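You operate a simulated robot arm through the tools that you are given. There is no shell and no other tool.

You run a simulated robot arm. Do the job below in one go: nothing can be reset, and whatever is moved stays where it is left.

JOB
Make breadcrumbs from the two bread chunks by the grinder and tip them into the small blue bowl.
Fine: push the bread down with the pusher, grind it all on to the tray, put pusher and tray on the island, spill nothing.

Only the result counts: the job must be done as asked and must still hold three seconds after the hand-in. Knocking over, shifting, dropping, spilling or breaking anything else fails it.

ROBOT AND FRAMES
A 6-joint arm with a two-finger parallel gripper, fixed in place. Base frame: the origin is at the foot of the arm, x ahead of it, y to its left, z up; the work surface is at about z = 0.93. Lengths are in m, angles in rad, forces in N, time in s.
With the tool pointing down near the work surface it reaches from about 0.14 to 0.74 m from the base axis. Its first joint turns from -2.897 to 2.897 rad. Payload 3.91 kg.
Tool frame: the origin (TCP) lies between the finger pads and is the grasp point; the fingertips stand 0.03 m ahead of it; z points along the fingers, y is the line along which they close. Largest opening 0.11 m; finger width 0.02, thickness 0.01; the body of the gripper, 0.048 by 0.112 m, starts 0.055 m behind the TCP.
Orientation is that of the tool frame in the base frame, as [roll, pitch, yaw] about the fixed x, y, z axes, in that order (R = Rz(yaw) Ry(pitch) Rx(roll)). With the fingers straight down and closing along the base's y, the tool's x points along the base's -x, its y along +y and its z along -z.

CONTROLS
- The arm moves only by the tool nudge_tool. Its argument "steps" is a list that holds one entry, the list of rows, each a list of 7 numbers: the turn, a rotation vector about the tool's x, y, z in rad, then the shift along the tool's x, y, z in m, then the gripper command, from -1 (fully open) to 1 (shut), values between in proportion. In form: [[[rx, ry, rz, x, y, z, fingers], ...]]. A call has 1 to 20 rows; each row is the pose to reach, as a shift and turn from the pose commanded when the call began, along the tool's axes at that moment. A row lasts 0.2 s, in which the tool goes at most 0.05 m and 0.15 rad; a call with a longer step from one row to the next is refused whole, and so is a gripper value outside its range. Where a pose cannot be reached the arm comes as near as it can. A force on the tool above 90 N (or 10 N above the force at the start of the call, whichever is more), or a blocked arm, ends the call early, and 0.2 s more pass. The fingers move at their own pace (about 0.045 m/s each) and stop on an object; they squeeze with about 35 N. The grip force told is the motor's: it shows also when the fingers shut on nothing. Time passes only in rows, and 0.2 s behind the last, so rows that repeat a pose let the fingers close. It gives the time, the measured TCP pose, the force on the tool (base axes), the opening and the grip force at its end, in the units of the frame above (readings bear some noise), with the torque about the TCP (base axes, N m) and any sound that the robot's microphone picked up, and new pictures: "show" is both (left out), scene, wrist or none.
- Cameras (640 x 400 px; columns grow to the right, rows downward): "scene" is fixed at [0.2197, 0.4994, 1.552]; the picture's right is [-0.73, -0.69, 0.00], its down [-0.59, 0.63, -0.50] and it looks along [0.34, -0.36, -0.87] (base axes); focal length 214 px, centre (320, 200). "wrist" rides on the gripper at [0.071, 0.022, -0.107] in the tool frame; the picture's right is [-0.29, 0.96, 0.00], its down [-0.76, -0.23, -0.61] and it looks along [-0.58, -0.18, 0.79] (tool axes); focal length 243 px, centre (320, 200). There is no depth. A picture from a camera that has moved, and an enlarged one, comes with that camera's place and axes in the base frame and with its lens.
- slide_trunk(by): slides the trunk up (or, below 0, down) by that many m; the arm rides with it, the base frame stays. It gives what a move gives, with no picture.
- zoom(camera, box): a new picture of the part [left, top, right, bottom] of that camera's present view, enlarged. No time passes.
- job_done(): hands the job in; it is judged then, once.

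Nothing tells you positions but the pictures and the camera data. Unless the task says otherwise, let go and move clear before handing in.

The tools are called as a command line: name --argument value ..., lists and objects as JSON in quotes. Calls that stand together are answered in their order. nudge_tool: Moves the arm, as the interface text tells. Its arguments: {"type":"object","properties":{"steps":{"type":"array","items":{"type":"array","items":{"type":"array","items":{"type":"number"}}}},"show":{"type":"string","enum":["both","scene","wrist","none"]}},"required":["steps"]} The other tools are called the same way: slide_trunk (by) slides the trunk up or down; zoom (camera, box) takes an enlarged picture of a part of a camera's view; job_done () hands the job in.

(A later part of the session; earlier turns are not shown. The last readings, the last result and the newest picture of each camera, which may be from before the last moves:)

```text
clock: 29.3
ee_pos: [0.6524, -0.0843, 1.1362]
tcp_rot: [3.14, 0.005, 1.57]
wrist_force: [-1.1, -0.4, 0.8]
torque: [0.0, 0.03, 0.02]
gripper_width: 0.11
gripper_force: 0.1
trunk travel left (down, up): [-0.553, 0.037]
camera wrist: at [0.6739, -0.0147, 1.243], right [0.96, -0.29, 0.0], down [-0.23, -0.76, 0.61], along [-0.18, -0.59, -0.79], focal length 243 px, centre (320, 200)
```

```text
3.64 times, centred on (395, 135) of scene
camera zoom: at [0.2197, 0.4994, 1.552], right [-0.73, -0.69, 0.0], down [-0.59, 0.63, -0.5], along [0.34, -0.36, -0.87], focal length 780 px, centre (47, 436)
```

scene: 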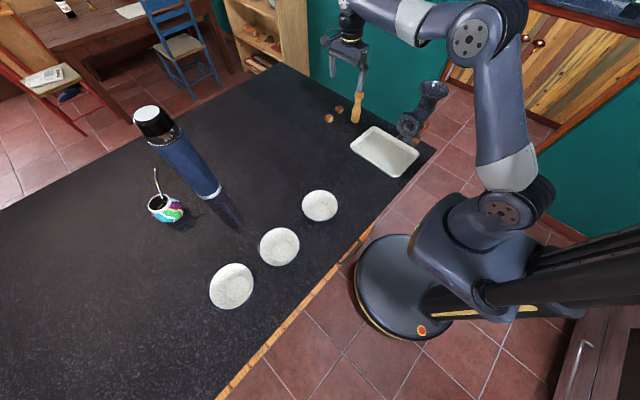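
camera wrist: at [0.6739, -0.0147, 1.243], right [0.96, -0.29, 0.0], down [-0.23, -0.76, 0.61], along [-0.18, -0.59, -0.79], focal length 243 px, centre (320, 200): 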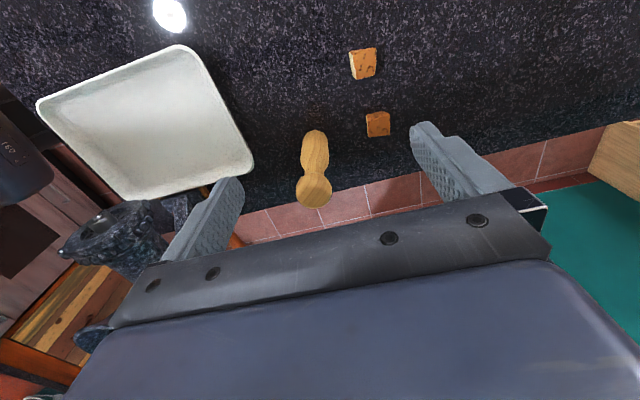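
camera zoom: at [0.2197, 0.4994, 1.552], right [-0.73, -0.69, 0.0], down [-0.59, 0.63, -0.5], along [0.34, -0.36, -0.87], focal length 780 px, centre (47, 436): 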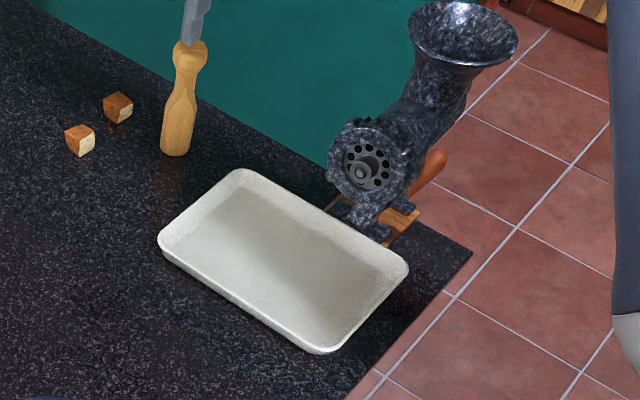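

Chunk 1 is at about (0.706, -0.070), chunk 2 at (0.710, -0.139) and the pusher at (0.626, -0.149). I'll go for chunk 1 first, with the fingers part-open.

nudge_tool --steps '[[[0, 0, 0, 0.0147, 0.03, 0, -0.1], [0, 0, 0, 0.0147, 0.0539, 0, -0.1], [0, 0, 0, 0.0147, 0.0539, 0.045, -0.1], [0, 0, 0, 0.0147, 0.0539, 0.09, -0.1], [0, 0, 0, 0.0147, 0.0539, 0.106, -0.1], [0, 0, 0, 0.0147, 0.0539, 0.106, -0.1]]]'

zoom --camera "wrist" --box '[200, 80, 440, 240]'

zoom --camera "scene" --box '[300, 30, 400, 140]'

```text
clock: 30.7
ee_pos: [0.7065, -0.0715, 1.0313]
tcp_rot: [3.141, 0.009, 1.57]
wrist_force: [-0.4, 0.2, -0.3]
torque: [0.01, -0.02, -0.02]
gripper_width: 0.0607
gripper_force: 0.0
trunk travel left (down, up): [-0.553, 0.037]
camera wrist: at [0.7282, -0.0006, 1.137], right [0.96, -0.29, 0.0], down [-0.23, -0.76, 0.61], along [-0.18, -0.59, -0.79], focal length 243 px, centre (320, 200)
```

scene: 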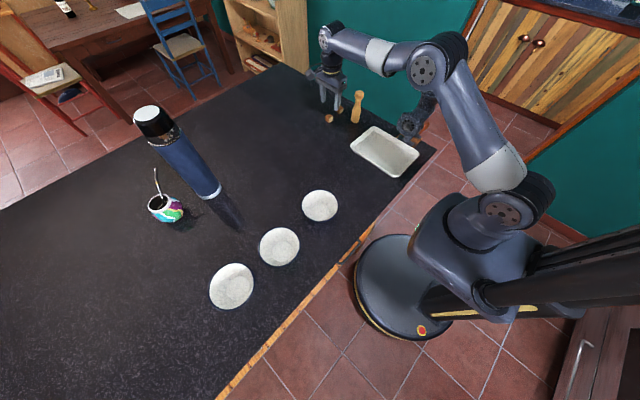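
wrist: 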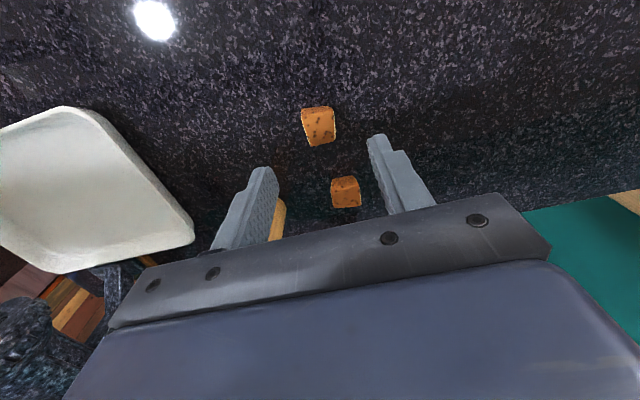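

```text
2.50 times, centred on (320, 160) of wrist
camera zoom: at [0.7282, -0.0006, 1.137], right [0.96, -0.29, 0.0], down [-0.23, -0.76, 0.61], along [-0.18, -0.59, -0.79], focal length 606 px, centre (320, 300)
```

zoom: 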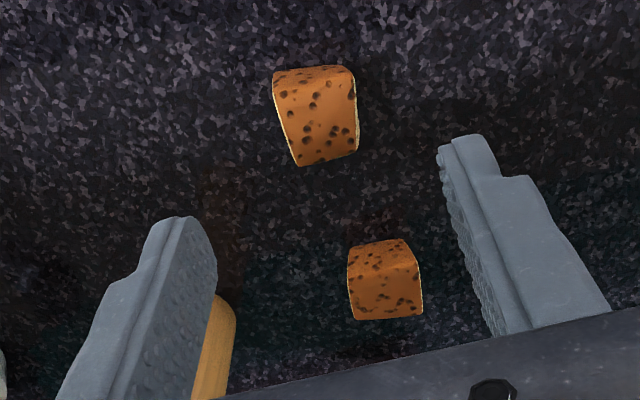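

```text
3.64 times, centred on (350, 85) of scene
camera zoom: at [0.2197, 0.4994, 1.552], right [-0.73, -0.69, 0.0], down [-0.59, 0.63, -0.5], along [0.34, -0.36, -0.87], focal length 780 px, centre (211, 618)
```

zoom: 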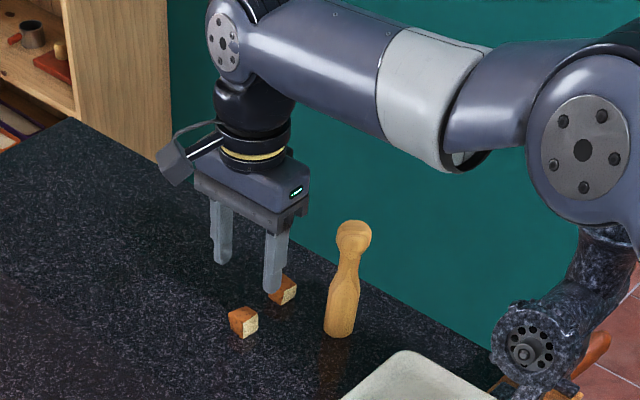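

nudge_tool --steps '[[[0, 0, 0, 0.002, 0, 0.035, -0.1], [0, 0, 0, 0.002, 0, 0.06, -0.1], [0, 0, 0, 0.002, 0, 0.067, -0.1], [0, 0, 0, 0.002, 0, 0.067, 0.6], [0, 0, 0, 0.002, 0, 0.067, 0.6], [0, 0, 0, 0.002, 0, 0.067, 0.6], [0, 0, 0, 0.002, 0, 0.067, 0.6]]]'

zoom --camera "wrist" --box '[200, 80, 440, 240]'

```text
clock: 32.3
ee_pos: [0.7057, -0.0701, 0.9652]
tcp_rot: [3.14, 0.006, 1.57]
wrist_force: [-0.1, -0.1, -0.2]
torque: [0.02, -0.01, 0.01]
gripper_width: 0.0246
gripper_force: 6.4
trunk travel left (down, up): [-0.553, 0.037]
camera wrist: at [0.7279, 0.0011, 1.0707], right [0.96, -0.29, 0.0], down [-0.23, -0.76, 0.61], along [-0.17, -0.59, -0.79], focal length 243 px, centre (320, 200)
```

scene: 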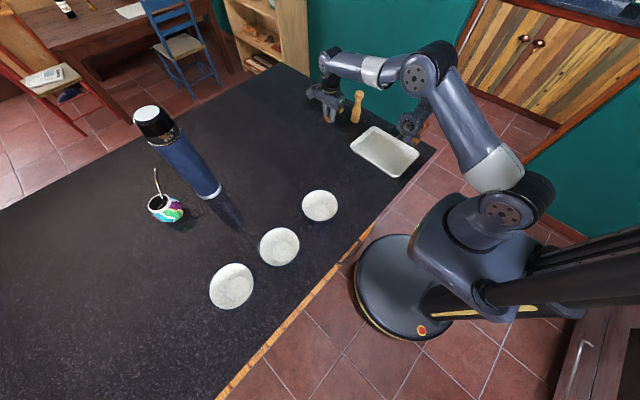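
wrist: 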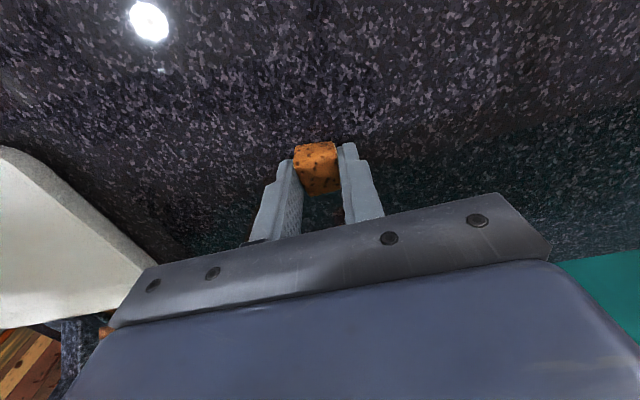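

```text
2.50 times, centred on (320, 160) of wrist
camera zoom: at [0.7279, 0.0011, 1.0707], right [0.96, -0.29, 0.0], down [-0.23, -0.76, 0.61], along [-0.17, -0.59, -0.79], focal length 606 px, centre (320, 300)
```

zoom: 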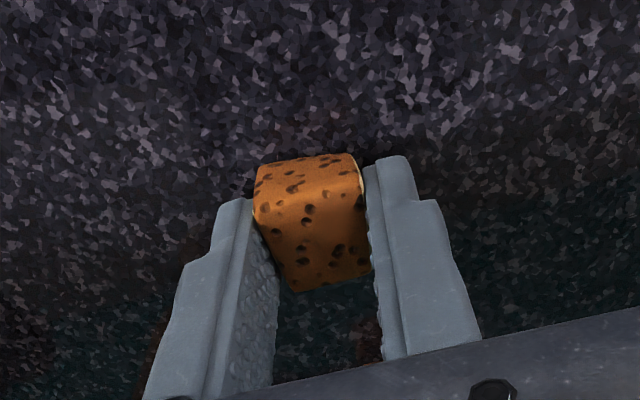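

Chunk 1 is gripped at about 6 N. I'll lift it and carry it over the hopper, keeping well clear of the pusher.

nudge_tool --steps '[[[0, 0, 0, 0, 0, -0.03, 0.65], [0, 0, 0, 0, 0, -0.07, 0.65], [0, 0, 0, 0, -0.03, -0.1, 0.65], [0, 0, 0, 0.005, -0.07, -0.125, 0.65], [0, 0, 0, 0.01, -0.11, -0.15, 0.65], [0, 0, 0, 0.01, -0.15, -0.175, 0.65], [0, 0, 0, 0.0, -0.19, -0.2, 0.65], [0, 0, 0, -0.02, -0.22, -0.225, 0.65], [0, 0, 0, -0.05, -0.25, -0.235, 0.65], [0, 0, 0, -0.085, -0.27, -0.235, 0.65], [0, 0, 0, -0.12, -0.29, -0.235, 0.65], [0, 0, 0, -0.158, -0.308, -0.235, 0.65], [0, 0, 0, -0.158, -0.308, -0.235, 0.65]]]'

zoom --camera "wrist" --box '[200, 80, 440, 240]'

zoom --camera "scene" --box '[370, 40, 470, 150]'

```text
clock: 35.1
ee_pos: [0.3962, -0.2256, 1.2006]
tcp_rot: [3.138, 0.008, 1.571]
wrist_force: [0.6, 0.1, -0.8]
torque: [-0.01, -0.02, -0.02]
gripper_width: 0.0218
gripper_force: 35.1
trunk travel left (down, up): [-0.553, 0.037]
camera wrist: at [0.4197, -0.1553, 1.3066], right [0.96, -0.29, 0.0], down [-0.23, -0.76, 0.61], along [-0.17, -0.59, -0.79], focal length 243 px, centre (320, 200)
```

scene: 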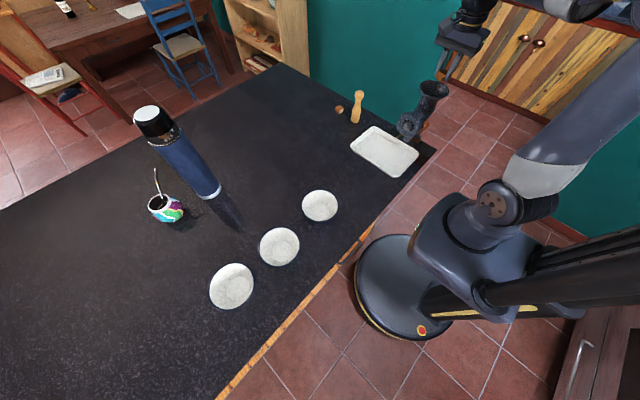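
wrist: 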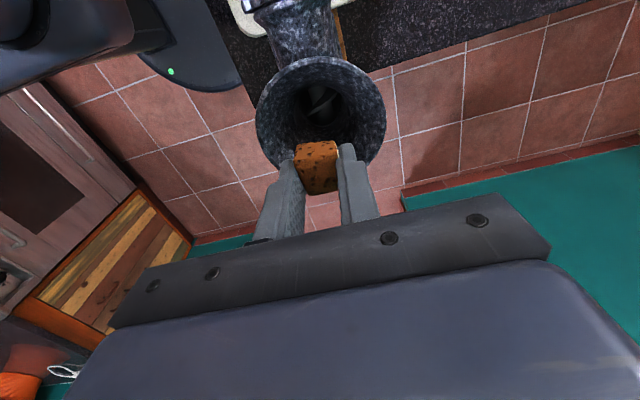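

```text
2.50 times, centred on (320, 160) of wrist
camera zoom: at [0.4197, -0.1553, 1.3066], right [0.96, -0.29, 0.0], down [-0.23, -0.76, 0.61], along [-0.17, -0.59, -0.79], focal length 606 px, centre (320, 300)
```

zoom: 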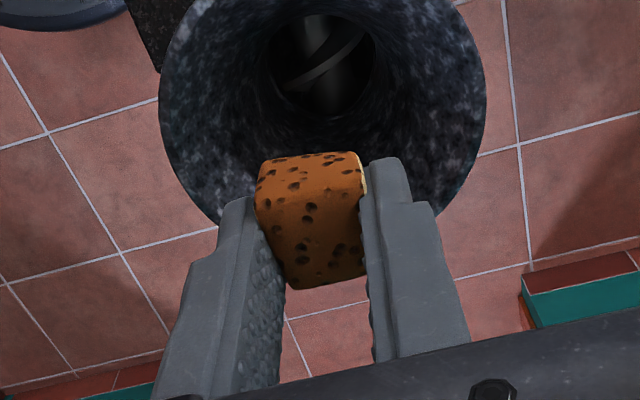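

```text
3.64 times, centred on (420, 95) of scene
camera zoom: at [0.2197, 0.4994, 1.552], right [-0.73, -0.69, 0.0], down [-0.59, 0.63, -0.5], along [0.34, -0.36, -0.87], focal length 780 px, centre (-44, 582)
```

zoom: 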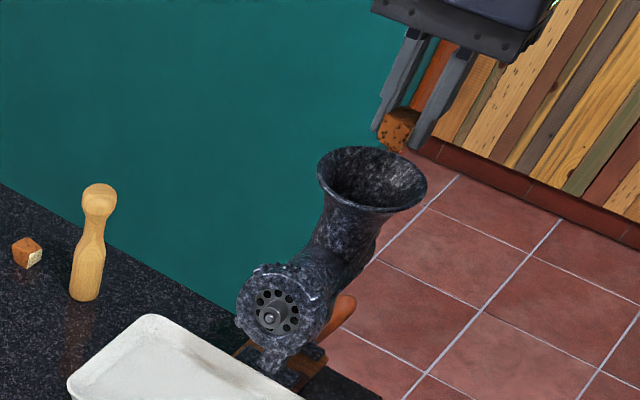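

nudge_tool --steps '[[[0, 0, 0, 0.002, 0.004, 0.025, 0.65], [0, 0, 0, 0.002, 0.004, 0.05, 0.65], [0, 0, 0, 0.002, 0.004, 0.052, 0.65], [0, 0, 0, 0.002, 0.004, 0.052, 0.18], [0, 0, 0, 0.002, 0.004, 0.052, 0.18], [0, 0, 0, 0.002, 0.004, 0.052, 0.18], [0, 0, 0, 0.002, 0.004, 0.052, 0.18], [0, 0, 0, 0.002, 0.004, 0.02, 0.18], [0, 0, 0, 0.002, 0.004, 0.0, 0.18]]]'

zoom --camera "wrist" --box '[200, 0, 440, 160]'

```text
clock: 37.1
ee_pos: [0.4012, -0.2242, 1.1995]
tcp_rot: [3.14, 0.006, 1.57]
wrist_force: [-0.1, 0.2, -0.6]
torque: [-0.04, -0.03, -0.05]
gripper_width: 0.0449
gripper_force: 0.0
trunk travel left (down, up): [-0.553, 0.037]
camera wrist: at [0.4235, -0.153, 1.3061], right [0.96, -0.29, 0.0], down [-0.23, -0.76, 0.61], along [-0.17, -0.59, -0.79], focal length 243 px, centre (320, 200)
```

scene: 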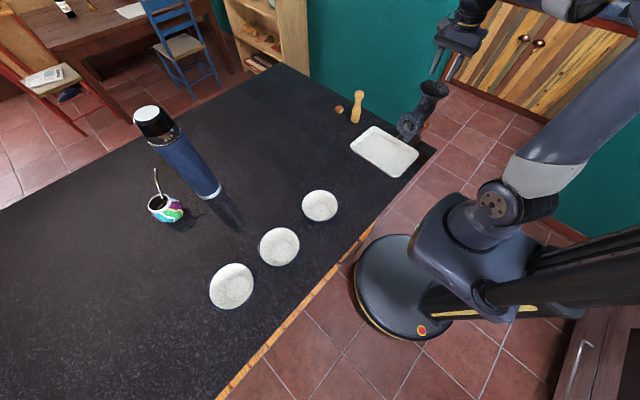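
wrist: 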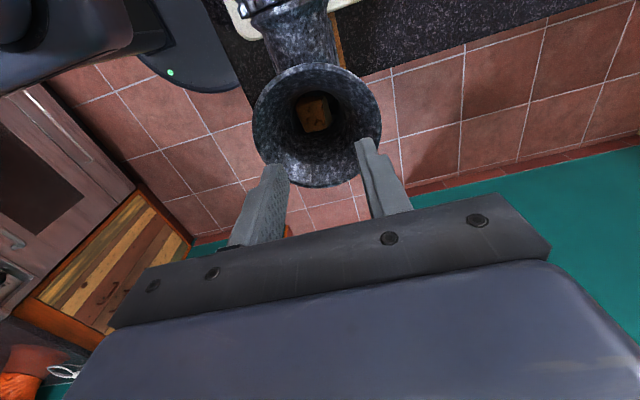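

```text
2.50 times, centred on (320, 80) of wrist
camera zoom: at [0.4235, -0.153, 1.3061], right [0.96, -0.29, 0.0], down [-0.23, -0.76, 0.61], along [-0.17, -0.59, -0.79], focal length 606 px, centre (320, 500)
```

zoom: 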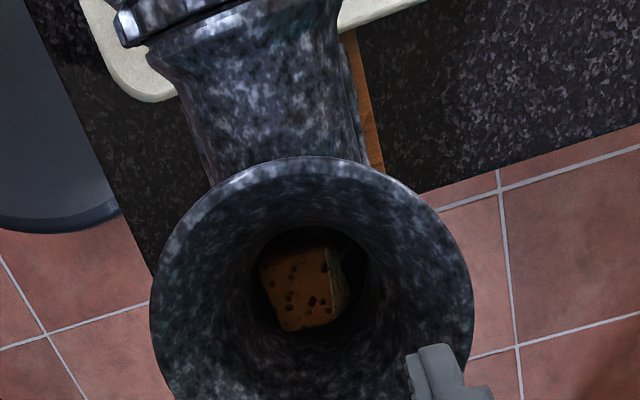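

Chunk 1 dropped cleanly into the throat. For chunk 2 I'll turn the tool to yaw 0, which keeps the camera away from the pusher.

nudge_tool --steps '[[[0, 0, 0.143, 0.04, 0.02, 0, 0.1], [0, 0, 0.286, 0.08, 0.04, 0, 0.1], [0, 0, 0.429, 0.115, 0.07, 0, 0], [0, 0, 0.571, 0.14, 0.105, 0.015, 0], [0, 0, 0.714, 0.15, 0.145, 0.03, -0.1], [0, 0, 0.857, 0.15, 0.185, 0.05, -0.1], [0, 0, 1.0, 0.14, 0.22, 0.075, -0.1], [0, 0, 1.143, 0.12, 0.255, 0.095, -0.1], [0, 0, 1.286, 0.1, 0.29, 0.11, -0.1], [0, 0, 1.429, 0.087, 0.31, 0.12, -0.1], [0, 0, 1.571, 0.087, 0.31, 0.12, -0.1], [0, 0, 1.571, 0.087, 0.31, 0.12, -0.1]]]'

zoom --camera "wrist" --box '[200, 80, 440, 240]'

zoom --camera "scene" --box '[300, 30, 400, 140]'

```text
clock: 39.7
ee_pos: [0.7118, -0.1372, 1.0805]
tcp_rot: [3.137, -0.002, -0.002]
wrist_force: [-0.5, 0.0, -0.4]
torque: [0.0, -0.03, 0.01]
gripper_width: 0.0609
gripper_force: 0.1
trunk travel left (down, up): [-0.553, 0.037]
camera wrist: at [0.7836, -0.1599, 1.1871], right [-0.29, -0.96, 0.01], down [-0.76, 0.24, 0.6], along [-0.58, 0.17, -0.8], focal length 243 px, centre (320, 200)
```

scene: 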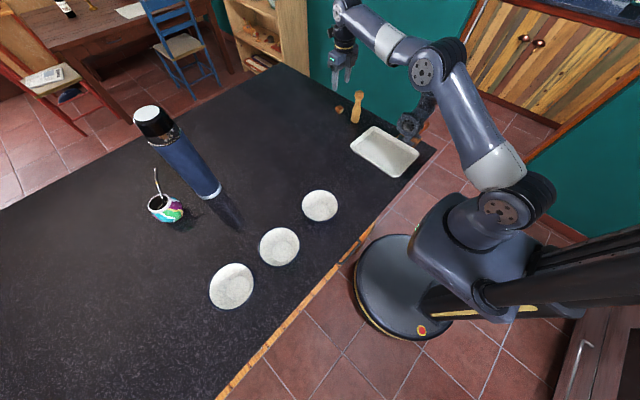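
wrist: 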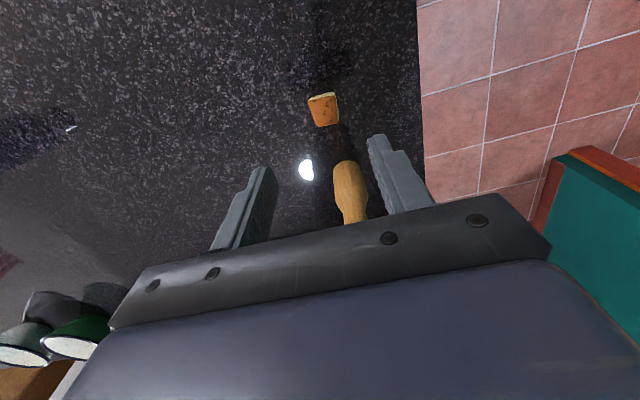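

```text
2.50 times, centred on (320, 160) of wrist
camera zoom: at [0.7836, -0.1599, 1.1871], right [-0.29, -0.96, 0.01], down [-0.76, 0.24, 0.6], along [-0.58, 0.17, -0.8], focal length 606 px, centre (320, 300)
```

zoom: 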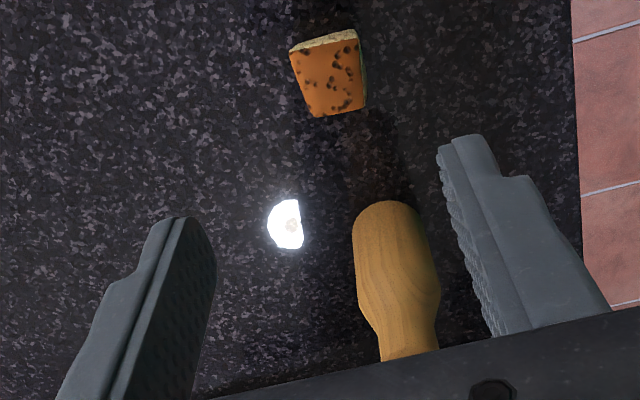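

```text
3.64 times, centred on (350, 85) of scene
camera zoom: at [0.2197, 0.4994, 1.552], right [-0.73, -0.69, 0.0], down [-0.59, 0.63, -0.5], along [0.34, -0.36, -0.87], focal length 780 px, centre (211, 618)
```

zoom: 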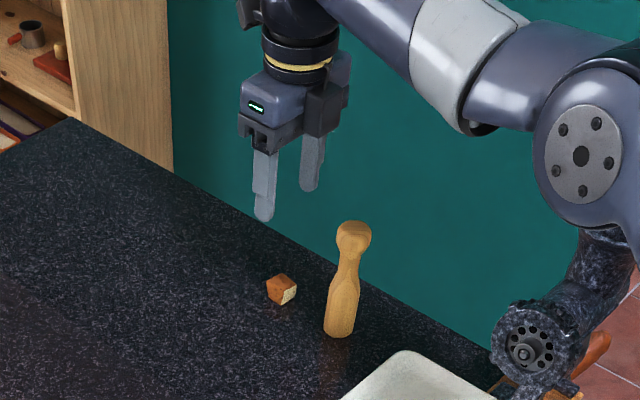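

nudge_tool --steps '[[[0, 0, 0, 0, 0.004, 0.04, -0.1], [0, 0, 0, 0, 0.004, 0.075, -0.1], [0, 0, 0, 0, 0.004, 0.075, -0.1]]]' --show "wrist"

zoom --camera "wrist" --box '[200, 80, 440, 240]'

```text
clock: 40.5
ee_pos: [0.7121, -0.1429, 1.0048]
tcp_rot: [3.135, 0.0, 0.001]
wrist_force: [-0.4, 0.0, 0.7]
torque: [0.0, -0.02, -0.04]
gripper_width: 0.0606
gripper_force: 0.1
trunk travel left (down, up): [-0.553, 0.037]
camera wrist: at [0.7841, -0.1642, 1.1113], right [-0.29, -0.96, 0.01], down [-0.76, 0.24, 0.6], along [-0.58, 0.17, -0.8], focal length 243 px, centre (320, 200)
```

wrist: 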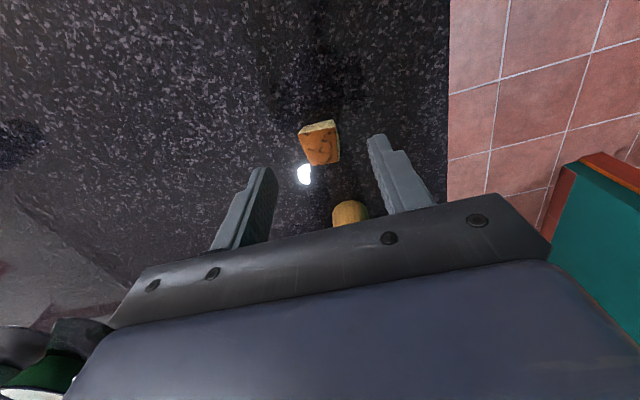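

```text
2.50 times, centred on (320, 160) of wrist
camera zoom: at [0.7841, -0.1642, 1.1113], right [-0.29, -0.96, 0.01], down [-0.76, 0.24, 0.6], along [-0.58, 0.17, -0.8], focal length 606 px, centre (320, 300)
```

zoom: 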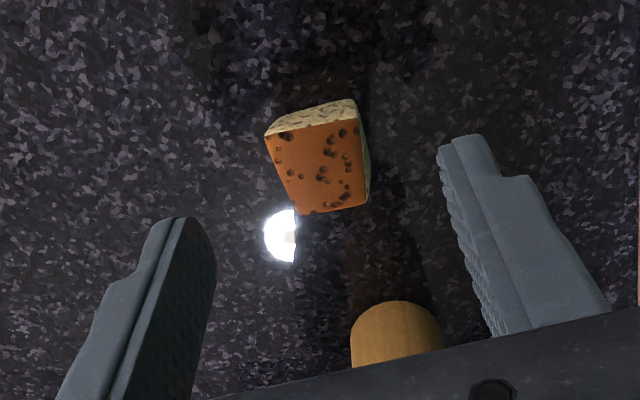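

nudge_tool --steps '[[[0, 0, 0, 0.002, 0.001, 0.025, -0.1], [0, 0, 0, 0.002, 0.001, 0.04, -0.1], [0, 0, 0, 0.002, 0.001, 0.04, 0.6], [0, 0, 0, 0.002, 0.001, 0.04, 0.6], [0, 0, 0, 0.002, 0.001, 0.04, 0.6], [0, 0, 0, 0.002, 0.001, 0.04, 0.65], [0, 0, 0, 0.002, 0.001, 0.04, 0.65]]]' --show "wrist"

zoom --camera "wrist" --box '[200, 80, 440, 240]'

```text
clock: 42.1
ee_pos: [0.7133, -0.1441, 0.9651]
tcp_rot: [3.135, 0.0, 0.001]
wrist_force: [1.0, -0.3, 0.6]
torque: [-0.01, -0.01, 0.02]
gripper_width: 0.0252
gripper_force: 34.5
trunk travel left (down, up): [-0.553, 0.037]
camera wrist: at [0.7859, -0.1657, 1.0713], right [-0.29, -0.96, 0.01], down [-0.76, 0.23, 0.6], along [-0.58, 0.17, -0.8], focal length 243 px, centre (320, 200)
```

wrist: 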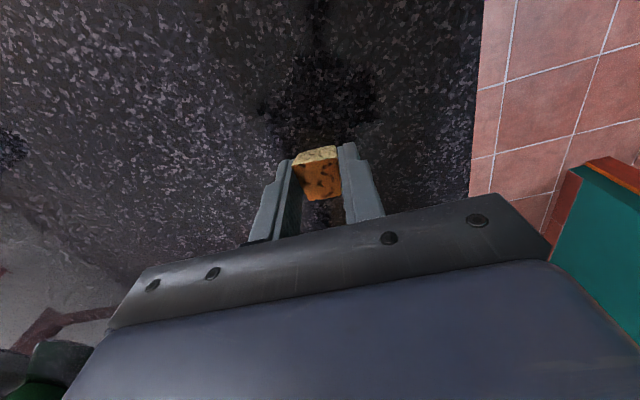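

```text
2.50 times, centred on (320, 160) of wrist
camera zoom: at [0.7859, -0.1657, 1.0713], right [-0.29, -0.96, 0.01], down [-0.76, 0.23, 0.6], along [-0.58, 0.17, -0.8], focal length 606 px, centre (320, 300)
```

zoom: 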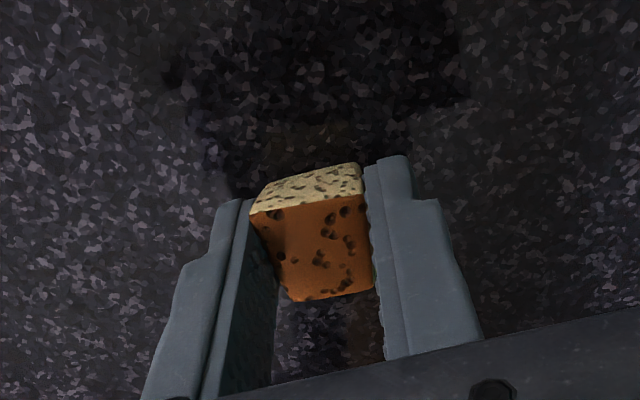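

nudge_tool --steps '[[[0, 0, 0, 0, 0, -0.035, 0.65], [0, 0, 0, 0, -0.01, -0.075, 0.65], [0, 0, 0, -0.01, -0.04, -0.11, 0.65], [0, 0, 0, -0.04, -0.065, -0.125, 0.65], [0, 0, 0, -0.08, -0.075, -0.15, 0.65], [0, 0, 0, -0.12, -0.08, -0.175, 0.65], [0, 0, 0, -0.16, -0.08, -0.2, 0.65], [0, 0, 0, -0.2, -0.07, -0.225, 0.65], [0, 0, 0, -0.24, -0.05, -0.235, 0.65], [0, 0, 0, -0.265, -0.015, -0.235, 0.65], [0, 0, 0, -0.285, 0.025, -0.235, 0.65], [0, 0, 0, -0.3, 0.06, -0.235, 0.65], [0, 0, 0, -0.313, 0.08, -0.235, 0.65], [0, 0, 0, -0.313, 0.08, -0.235, 0.65]]]'

zoom --camera "wrist" --box '[200, 40, 440, 200]'

```text
clock: 45.1
ee_pos: [0.4, -0.2229, 1.1992]
tcp_rot: [3.135, -0.003, 0.001]
wrist_force: [0.4, -0.2, 0.4]
torque: [0.02, -0.03, -0.01]
gripper_width: 0.0248
gripper_force: 35.1
out of reach, approached as far as the arm can: row 5, 6
trunk travel left (down, up): [-0.553, 0.037]
camera wrist: at [0.4722, -0.2441, 1.3065], right [-0.29, -0.96, 0.01], down [-0.76, 0.23, 0.6], along [-0.58, 0.17, -0.8], focal length 243 px, centre (320, 200)
```

scene: 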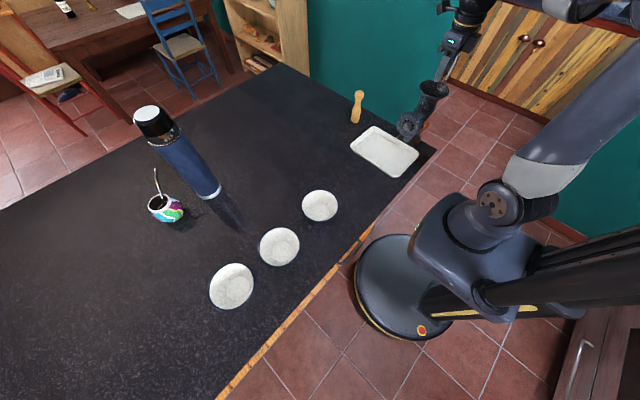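
wrist: 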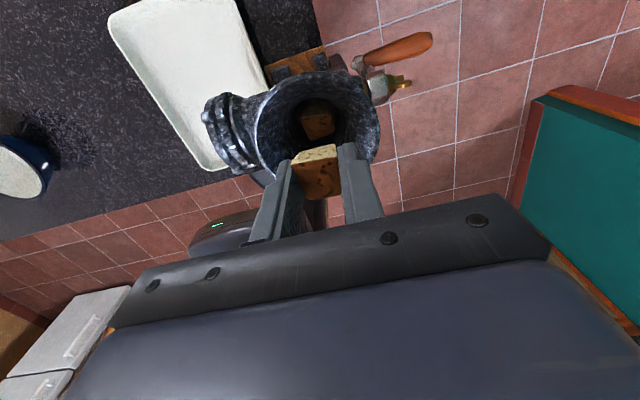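

```text
2.50 times, centred on (320, 120) of wrist
camera zoom: at [0.4722, -0.2441, 1.3065], right [-0.29, -0.96, 0.01], down [-0.76, 0.23, 0.6], along [-0.58, 0.17, -0.8], focal length 606 px, centre (320, 400)
```

zoom: 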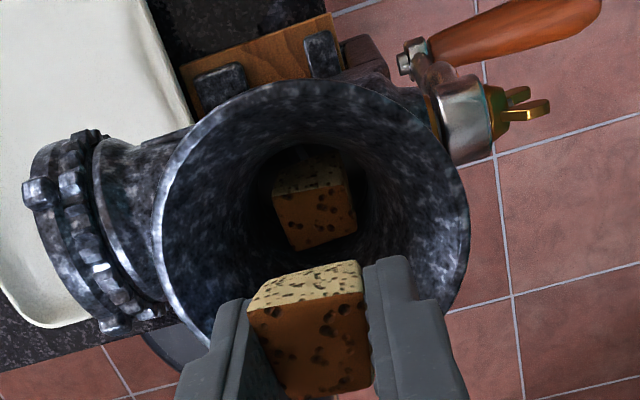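

nudge_tool --steps '[[[0, 0, 0, 0.001, 0.001, 0.025, 0.65], [0, 0, 0, 0.001, 0.001, 0.05, 0.65], [0, 0, 0, 0.001, 0.001, 0.052, 0.65], [0, 0, 0, 0.001, 0.001, 0.052, 0.18], [0, 0, 0, 0.001, 0.001, 0.052, 0.18], [0, 0, 0, 0.001, 0.001, 0.052, 0.18], [0, 0, 0, 0.001, 0.001, 0.052, 0.18], [0, 0, 0, 0.001, 0.001, 0.02, 0.18], [0, 0, 0, 0.001, 0.001, 0.0, 0.18]]]'

zoom --camera "wrist" --box '[200, 0, 440, 160]'

```text
clock: 47.1
ee_pos: [0.4005, -0.2249, 1.1994]
tcp_rot: [3.133, -0.003, -0.002]
wrist_force: [0.5, 0.2, 0.6]
torque: [-0.05, 0.0, -0.05]
gripper_width: 0.0453
gripper_force: 0.1
trunk travel left (down, up): [-0.553, 0.037]
camera wrist: at [0.4728, -0.2458, 1.3066], right [-0.29, -0.96, 0.01], down [-0.76, 0.24, 0.6], along [-0.58, 0.17, -0.8], focal length 243 px, centre (320, 200)
```

scene: 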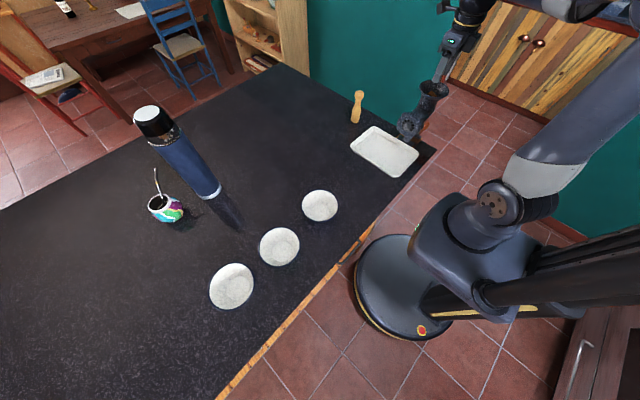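
wrist: 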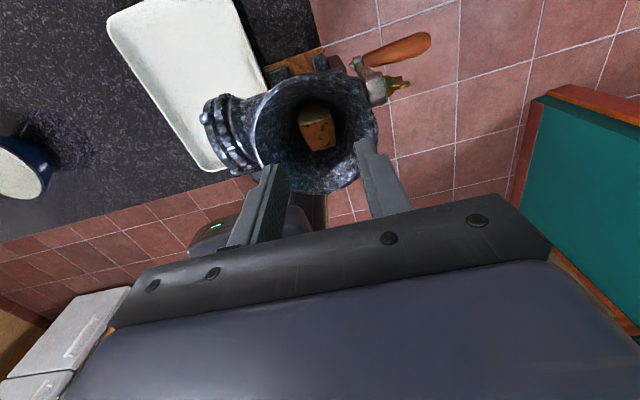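

```text
2.50 times, centred on (320, 80) of wrist
camera zoom: at [0.4728, -0.2458, 1.3066], right [-0.29, -0.96, 0.01], down [-0.76, 0.24, 0.6], along [-0.58, 0.17, -0.8], focal length 606 px, centre (320, 500)
```

zoom: 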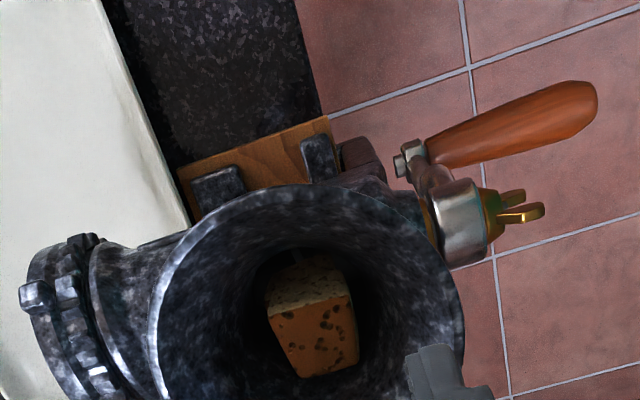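

Both chunks are in the hopper. Next I'll move over the wooden pusher at about (0.626, -0.149), whose top is at z ≈ 1.05.

nudge_tool --steps '[[[0, 0, 0, 0.03, -0.035, 0, 0], [0, 0, 0, 0.065, -0.06, 0.01, -0.2], [0, 0, 0, 0.1, -0.07, 0.03, -0.2], [0, 0, 0, 0.14, -0.076, 0.055, -0.2], [0, 0, 0, 0.18, -0.076, 0.08, -0.2], [0, 0, 0, 0.21, -0.076, 0.095, -0.2], [0, 0, 0, 0.2255, -0.076, 0.1, -0.2], [0, 0, 0, 0.2255, -0.076, 0.1, -0.2]]]'

zoom --camera "wrist" --box '[200, 80, 440, 240]'

zoom --camera "scene" --box '[310, 50, 400, 140]'

```text
clock: 48.9
ee_pos: [0.6256, -0.1476, 1.0989]
tcp_rot: [3.135, -0.003, 0.0]
wrist_force: [-0.5, -0.4, -0.2]
torque: [0.01, -0.02, 0.0]
gripper_width: 0.0662
gripper_force: 0.0
trunk travel left (down, up): [-0.553, 0.037]
camera wrist: at [0.6987, -0.1696, 1.206], right [-0.29, -0.96, 0.01], down [-0.76, 0.23, 0.61], along [-0.58, 0.17, -0.8], focal length 243 px, centre (320, 200)
```

scene: 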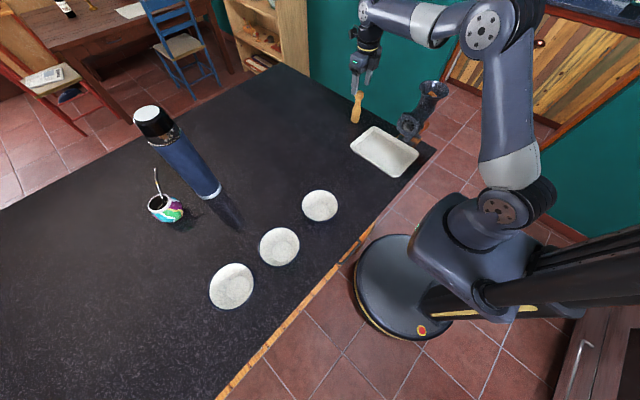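
wrist: 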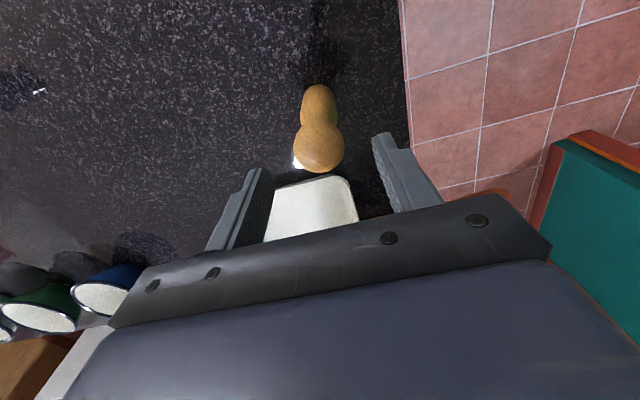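

```text
2.50 times, centred on (320, 160) of wrist
camera zoom: at [0.6987, -0.1696, 1.206], right [-0.29, -0.96, 0.01], down [-0.76, 0.23, 0.61], along [-0.58, 0.17, -0.8], focal length 606 px, centre (320, 300)
```

zoom: 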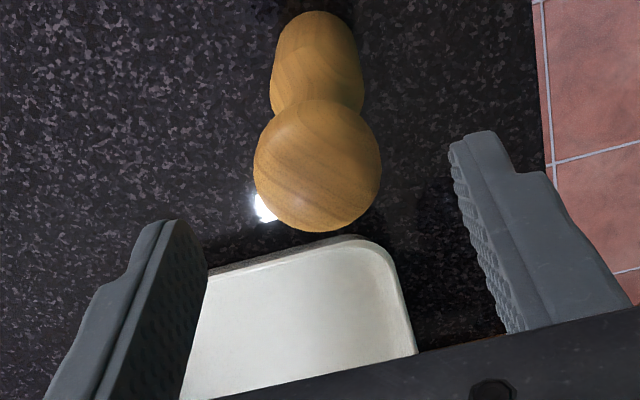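

```text
4.44 times, centred on (355, 95) of scene
camera zoom: at [0.2197, 0.4994, 1.552], right [-0.73, -0.69, 0.0], down [-0.59, 0.63, -0.5], along [0.34, -0.36, -0.87], focal length 953 px, centre (164, 667)
```

zoom: 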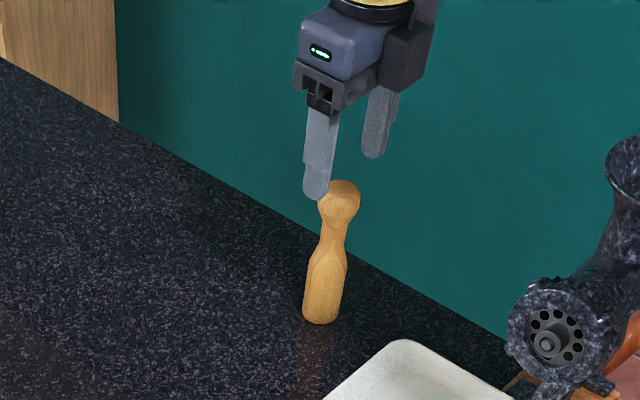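

nudge_tool --steps '[[[0, 0, 0, -0.002, 0, 0.04, -0.2], [0, 0, 0, -0.002, 0, 0.075, -0.2], [0, 0, 0, -0.002, 0, 0.094, -0.2], [0, 0, 0, -0.002, 0, 0.094, 0.5], [0, 0, 0, -0.002, 0, 0.094, 0.5], [0, 0, 0, -0.002, 0, 0.094, 0.5], [0, 0, 0, -0.002, 0, 0.094, 0.5]]]'

zoom --camera "wrist" --box '[200, 80, 440, 240]'

zoom --camera "scene" --box '[310, 50, 400, 140]'

```text
clock: 50.5
ee_pos: [0.6249, -0.1485, 1.006]
tcp_rot: [3.136, -0.003, 0.0]
wrist_force: [-0.1, 0.4, -0.7]
torque: [-0.02, -0.02, -0.02]
gripper_width: 0.0344
gripper_force: 34.7
trunk travel left (down, up): [-0.553, 0.037]
camera wrist: at [0.697, -0.1707, 1.1125], right [-0.29, -0.96, 0.01], down [-0.76, 0.23, 0.6], along [-0.58, 0.17, -0.8], focal length 243 px, centre (320, 200)
```

scene: 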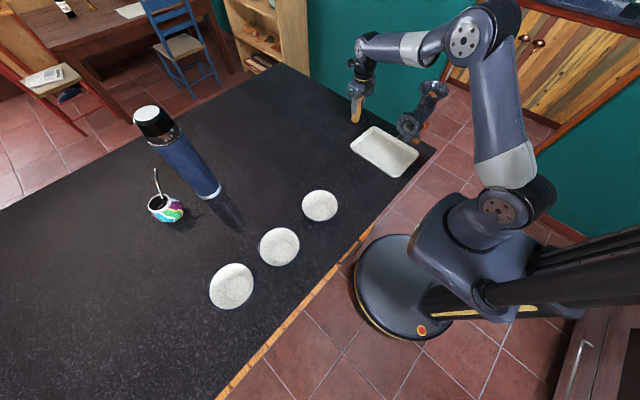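
wrist: 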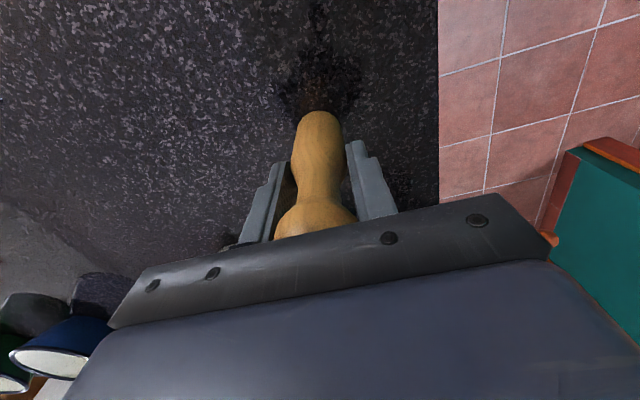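

```text
2.50 times, centred on (320, 160) of wrist
camera zoom: at [0.697, -0.1707, 1.1125], right [-0.29, -0.96, 0.01], down [-0.76, 0.23, 0.6], along [-0.58, 0.17, -0.8], focal length 606 px, centre (320, 300)
```

zoom: 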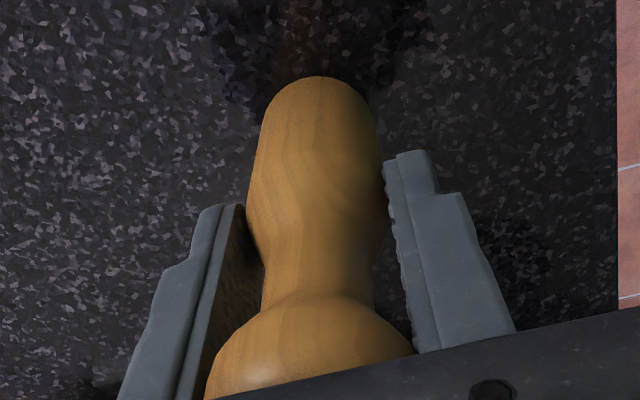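

```text
4.44 times, centred on (355, 95) of scene
camera zoom: at [0.2197, 0.4994, 1.552], right [-0.73, -0.69, 0.0], down [-0.59, 0.63, -0.5], along [0.34, -0.36, -0.87], focal length 953 px, centre (164, 667)
```

zoom: 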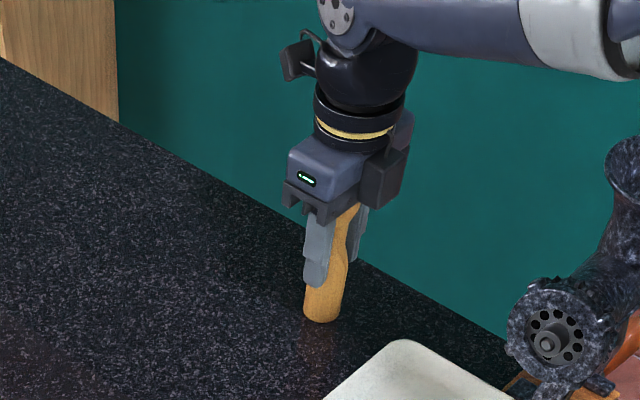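

The pusher is gripped firmly. I'll lift it and carry it over the hopper.

nudge_tool --steps '[[[0, 0, 0, 0, 0, -0.035, 0.5], [0, 0, 0, 0, 0, -0.07, 0.5], [0, 0, 0, -0.03, -0.01, -0.1, 0.5], [0, 0, 0, -0.07, -0.015, -0.125, 0.5], [0, 0, 0, -0.11, -0.015, -0.155, 0.5], [0, 0, 0, -0.145, -0.01, -0.185, 0.5], [0, 0, 0, -0.175, 0, -0.215, 0.5], [0, 0, 0, -0.19, 0.03, -0.235, 0.5], [0, 0, 0, -0.21, 0.06, -0.24, 0.5], [0, 0, 0, -0.2245, 0.076, -0.24, 0.5], [0, 0, 0, -0.2245, 0.076, -0.24, 0.5]]]'

zoom --camera "wrist" --box '[200, 40, 440, 200]'

zoom --camera "scene" --box '[370, 20, 470, 150]'

```text
clock: 52.9
ee_pos: [0.3983, -0.2234, 1.2453]
tcp_rot: [3.135, -0.002, -0.001]
wrist_force: [-0.1, -0.3, -1.0]
torque: [-0.01, 0.03, -0.02]
gripper_width: 0.0346
gripper_force: 35.1
trunk travel left (down, up): [-0.553, 0.037]
camera wrist: at [0.4708, -0.245, 1.3523], right [-0.29, -0.96, 0.01], down [-0.76, 0.23, 0.6], along [-0.58, 0.17, -0.8], focal length 243 px, centre (320, 200)
```

scene: 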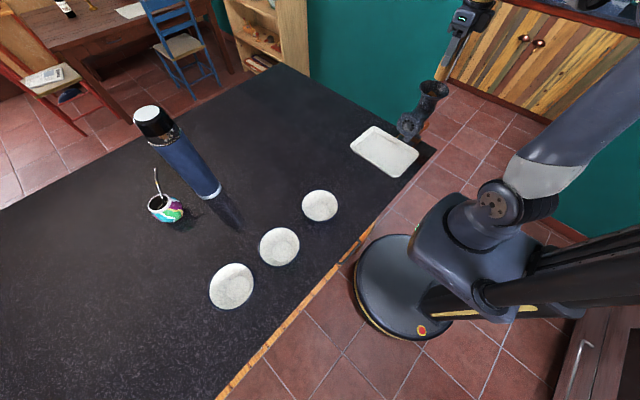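
wrist: 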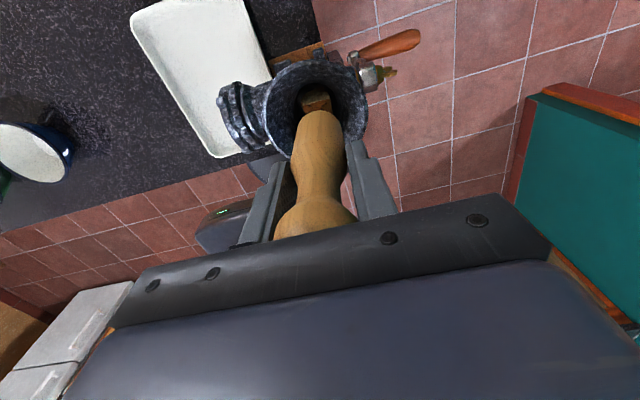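

```text
2.50 times, centred on (320, 120) of wrist
camera zoom: at [0.4708, -0.245, 1.3523], right [-0.29, -0.96, 0.01], down [-0.76, 0.23, 0.6], along [-0.58, 0.17, -0.8], focal length 606 px, centre (320, 400)
```

zoom: 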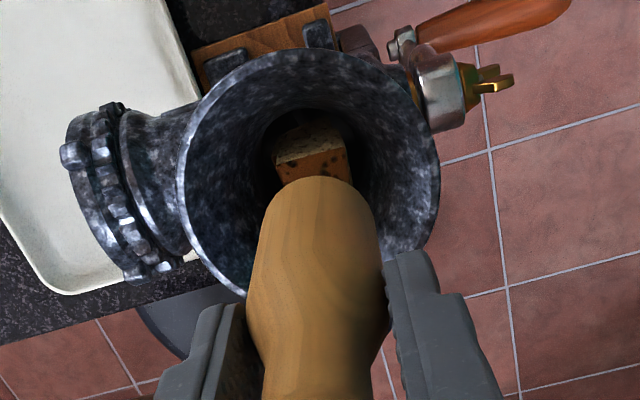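

```text
3.08 times, centred on (420, 85) of scene
camera zoom: at [0.2197, 0.4994, 1.552], right [-0.73, -0.69, 0.0], down [-0.59, 0.63, -0.5], along [0.34, -0.36, -0.87], focal length 660 px, centre (12, 554)
```

zoom: 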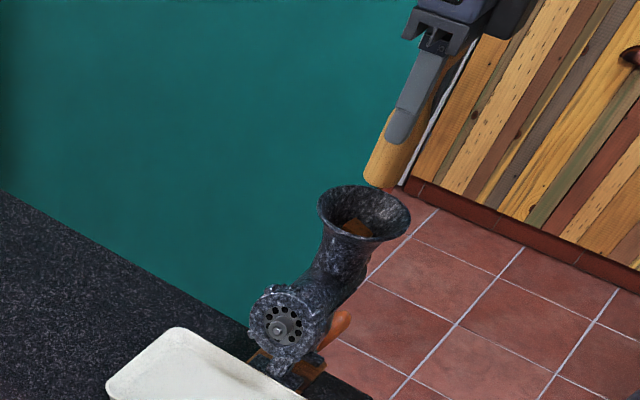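

nudge_tool --steps '[[[0, 0, 0, 0.003, 0, 0.02, 0.5], [0, 0, 0, 0.003, 0, 0.035, 0.5], [0, 0, 0, 0.003, 0, 0.045, 0.5], [0, 0, 0, 0.003, 0, 0.05, 0.5], [0, 0, 0, 0.003, 0, 0.055, 0.5]]]'

zoom --camera "scene" --box '[370, 20, 470, 150]'

zoom --camera "wrist" --box '[200, 40, 440, 200]'

```text
clock: 54.1
ee_pos: [0.4025, -0.2223, 1.1893]
tcp_rot: [3.136, 0.002, 0.0]
wrist_force: [-0.2, 0.0, 0.1]
torque: [0.01, 0.03, -0.01]
gripper_width: 0.0346
gripper_force: 34.9
trunk travel left (down, up): [-0.553, 0.037]
camera wrist: at [0.4751, -0.2455, 1.2951], right [-0.29, -0.96, 0.01], down [-0.76, 0.23, 0.61], along [-0.58, 0.17, -0.79], focal length 243 px, centre (320, 200)
```

scene: 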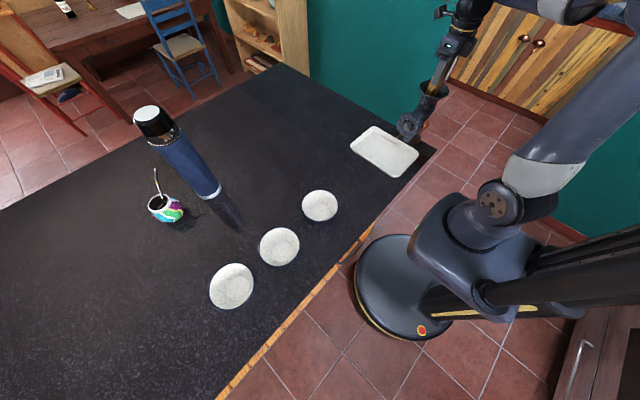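
wrist: 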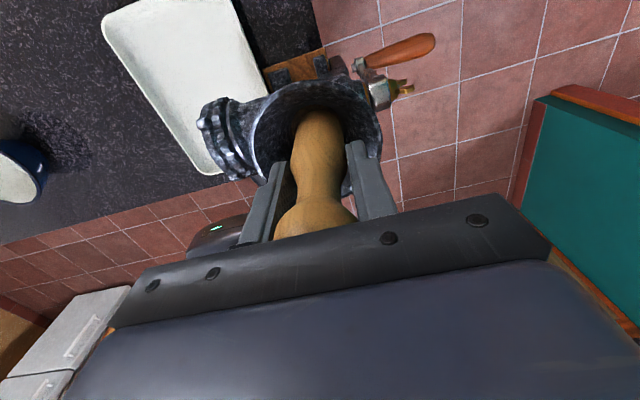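

```text
3.08 times, centred on (420, 85) of scene
camera zoom: at [0.2197, 0.4994, 1.552], right [-0.73, -0.69, 0.0], down [-0.59, 0.63, -0.5], along [0.34, -0.36, -0.87], focal length 660 px, centre (12, 554)
```

zoom: 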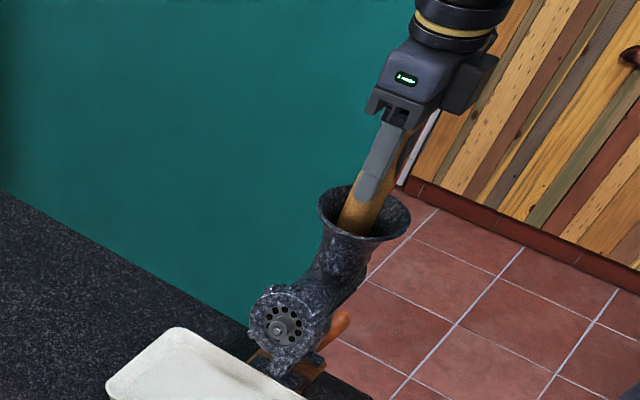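

```text
2.50 times, centred on (320, 120) of wrist
camera zoom: at [0.4751, -0.2455, 1.2951], right [-0.29, -0.96, 0.01], down [-0.76, 0.23, 0.61], along [-0.58, 0.17, -0.79], focal length 606 px, centre (320, 400)
```

zoom: 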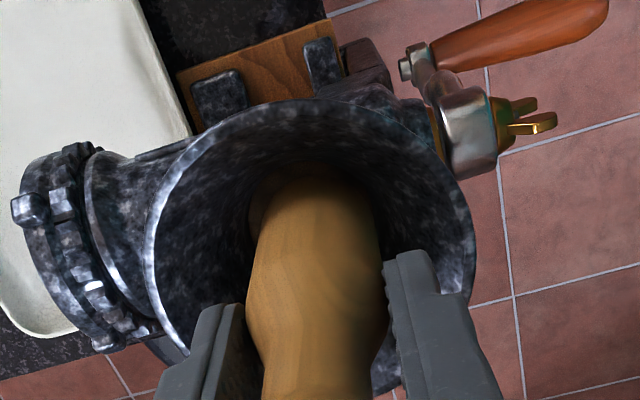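

nudge_tool --steps '[[[0, 0, 0, 0, 0, 0.005, 0.5], [0, 0, 0, 0, 0, 0.01, 0.5]]]' --show "none"

nudge_tool --steps '[[[0, 0, 0, 0, 0, 0.005, 0.5], [0, 0, 0, 0, 0, 0.01, 0.5]]]' --show "none"

```text
clock: 54.7
ee_pos: [0.4035, -0.2233, 1.1796]
tcp_rot: [3.133, -0.002, 0.0]
wrist_force: [-2.6, 1.3, 1.7]
torque: [0.03, 0.12, 0.02]
gripper_width: 0.0345
gripper_force: 35.0
trunk travel left (down, up): [-0.553, 0.037]
```

```text
clock: 55.3
ee_pos: [0.4032, -0.2229, 1.1716]
tcp_rot: [3.132, -0.005, 0.0]
wrist_force: [-5.4, 3.6, 14.2]
torque: [0.35, 0.31, -0.08]
gripper_width: 0.0349
gripper_force: 35.1
trunk travel left (down, up): [-0.553, 0.037]
```

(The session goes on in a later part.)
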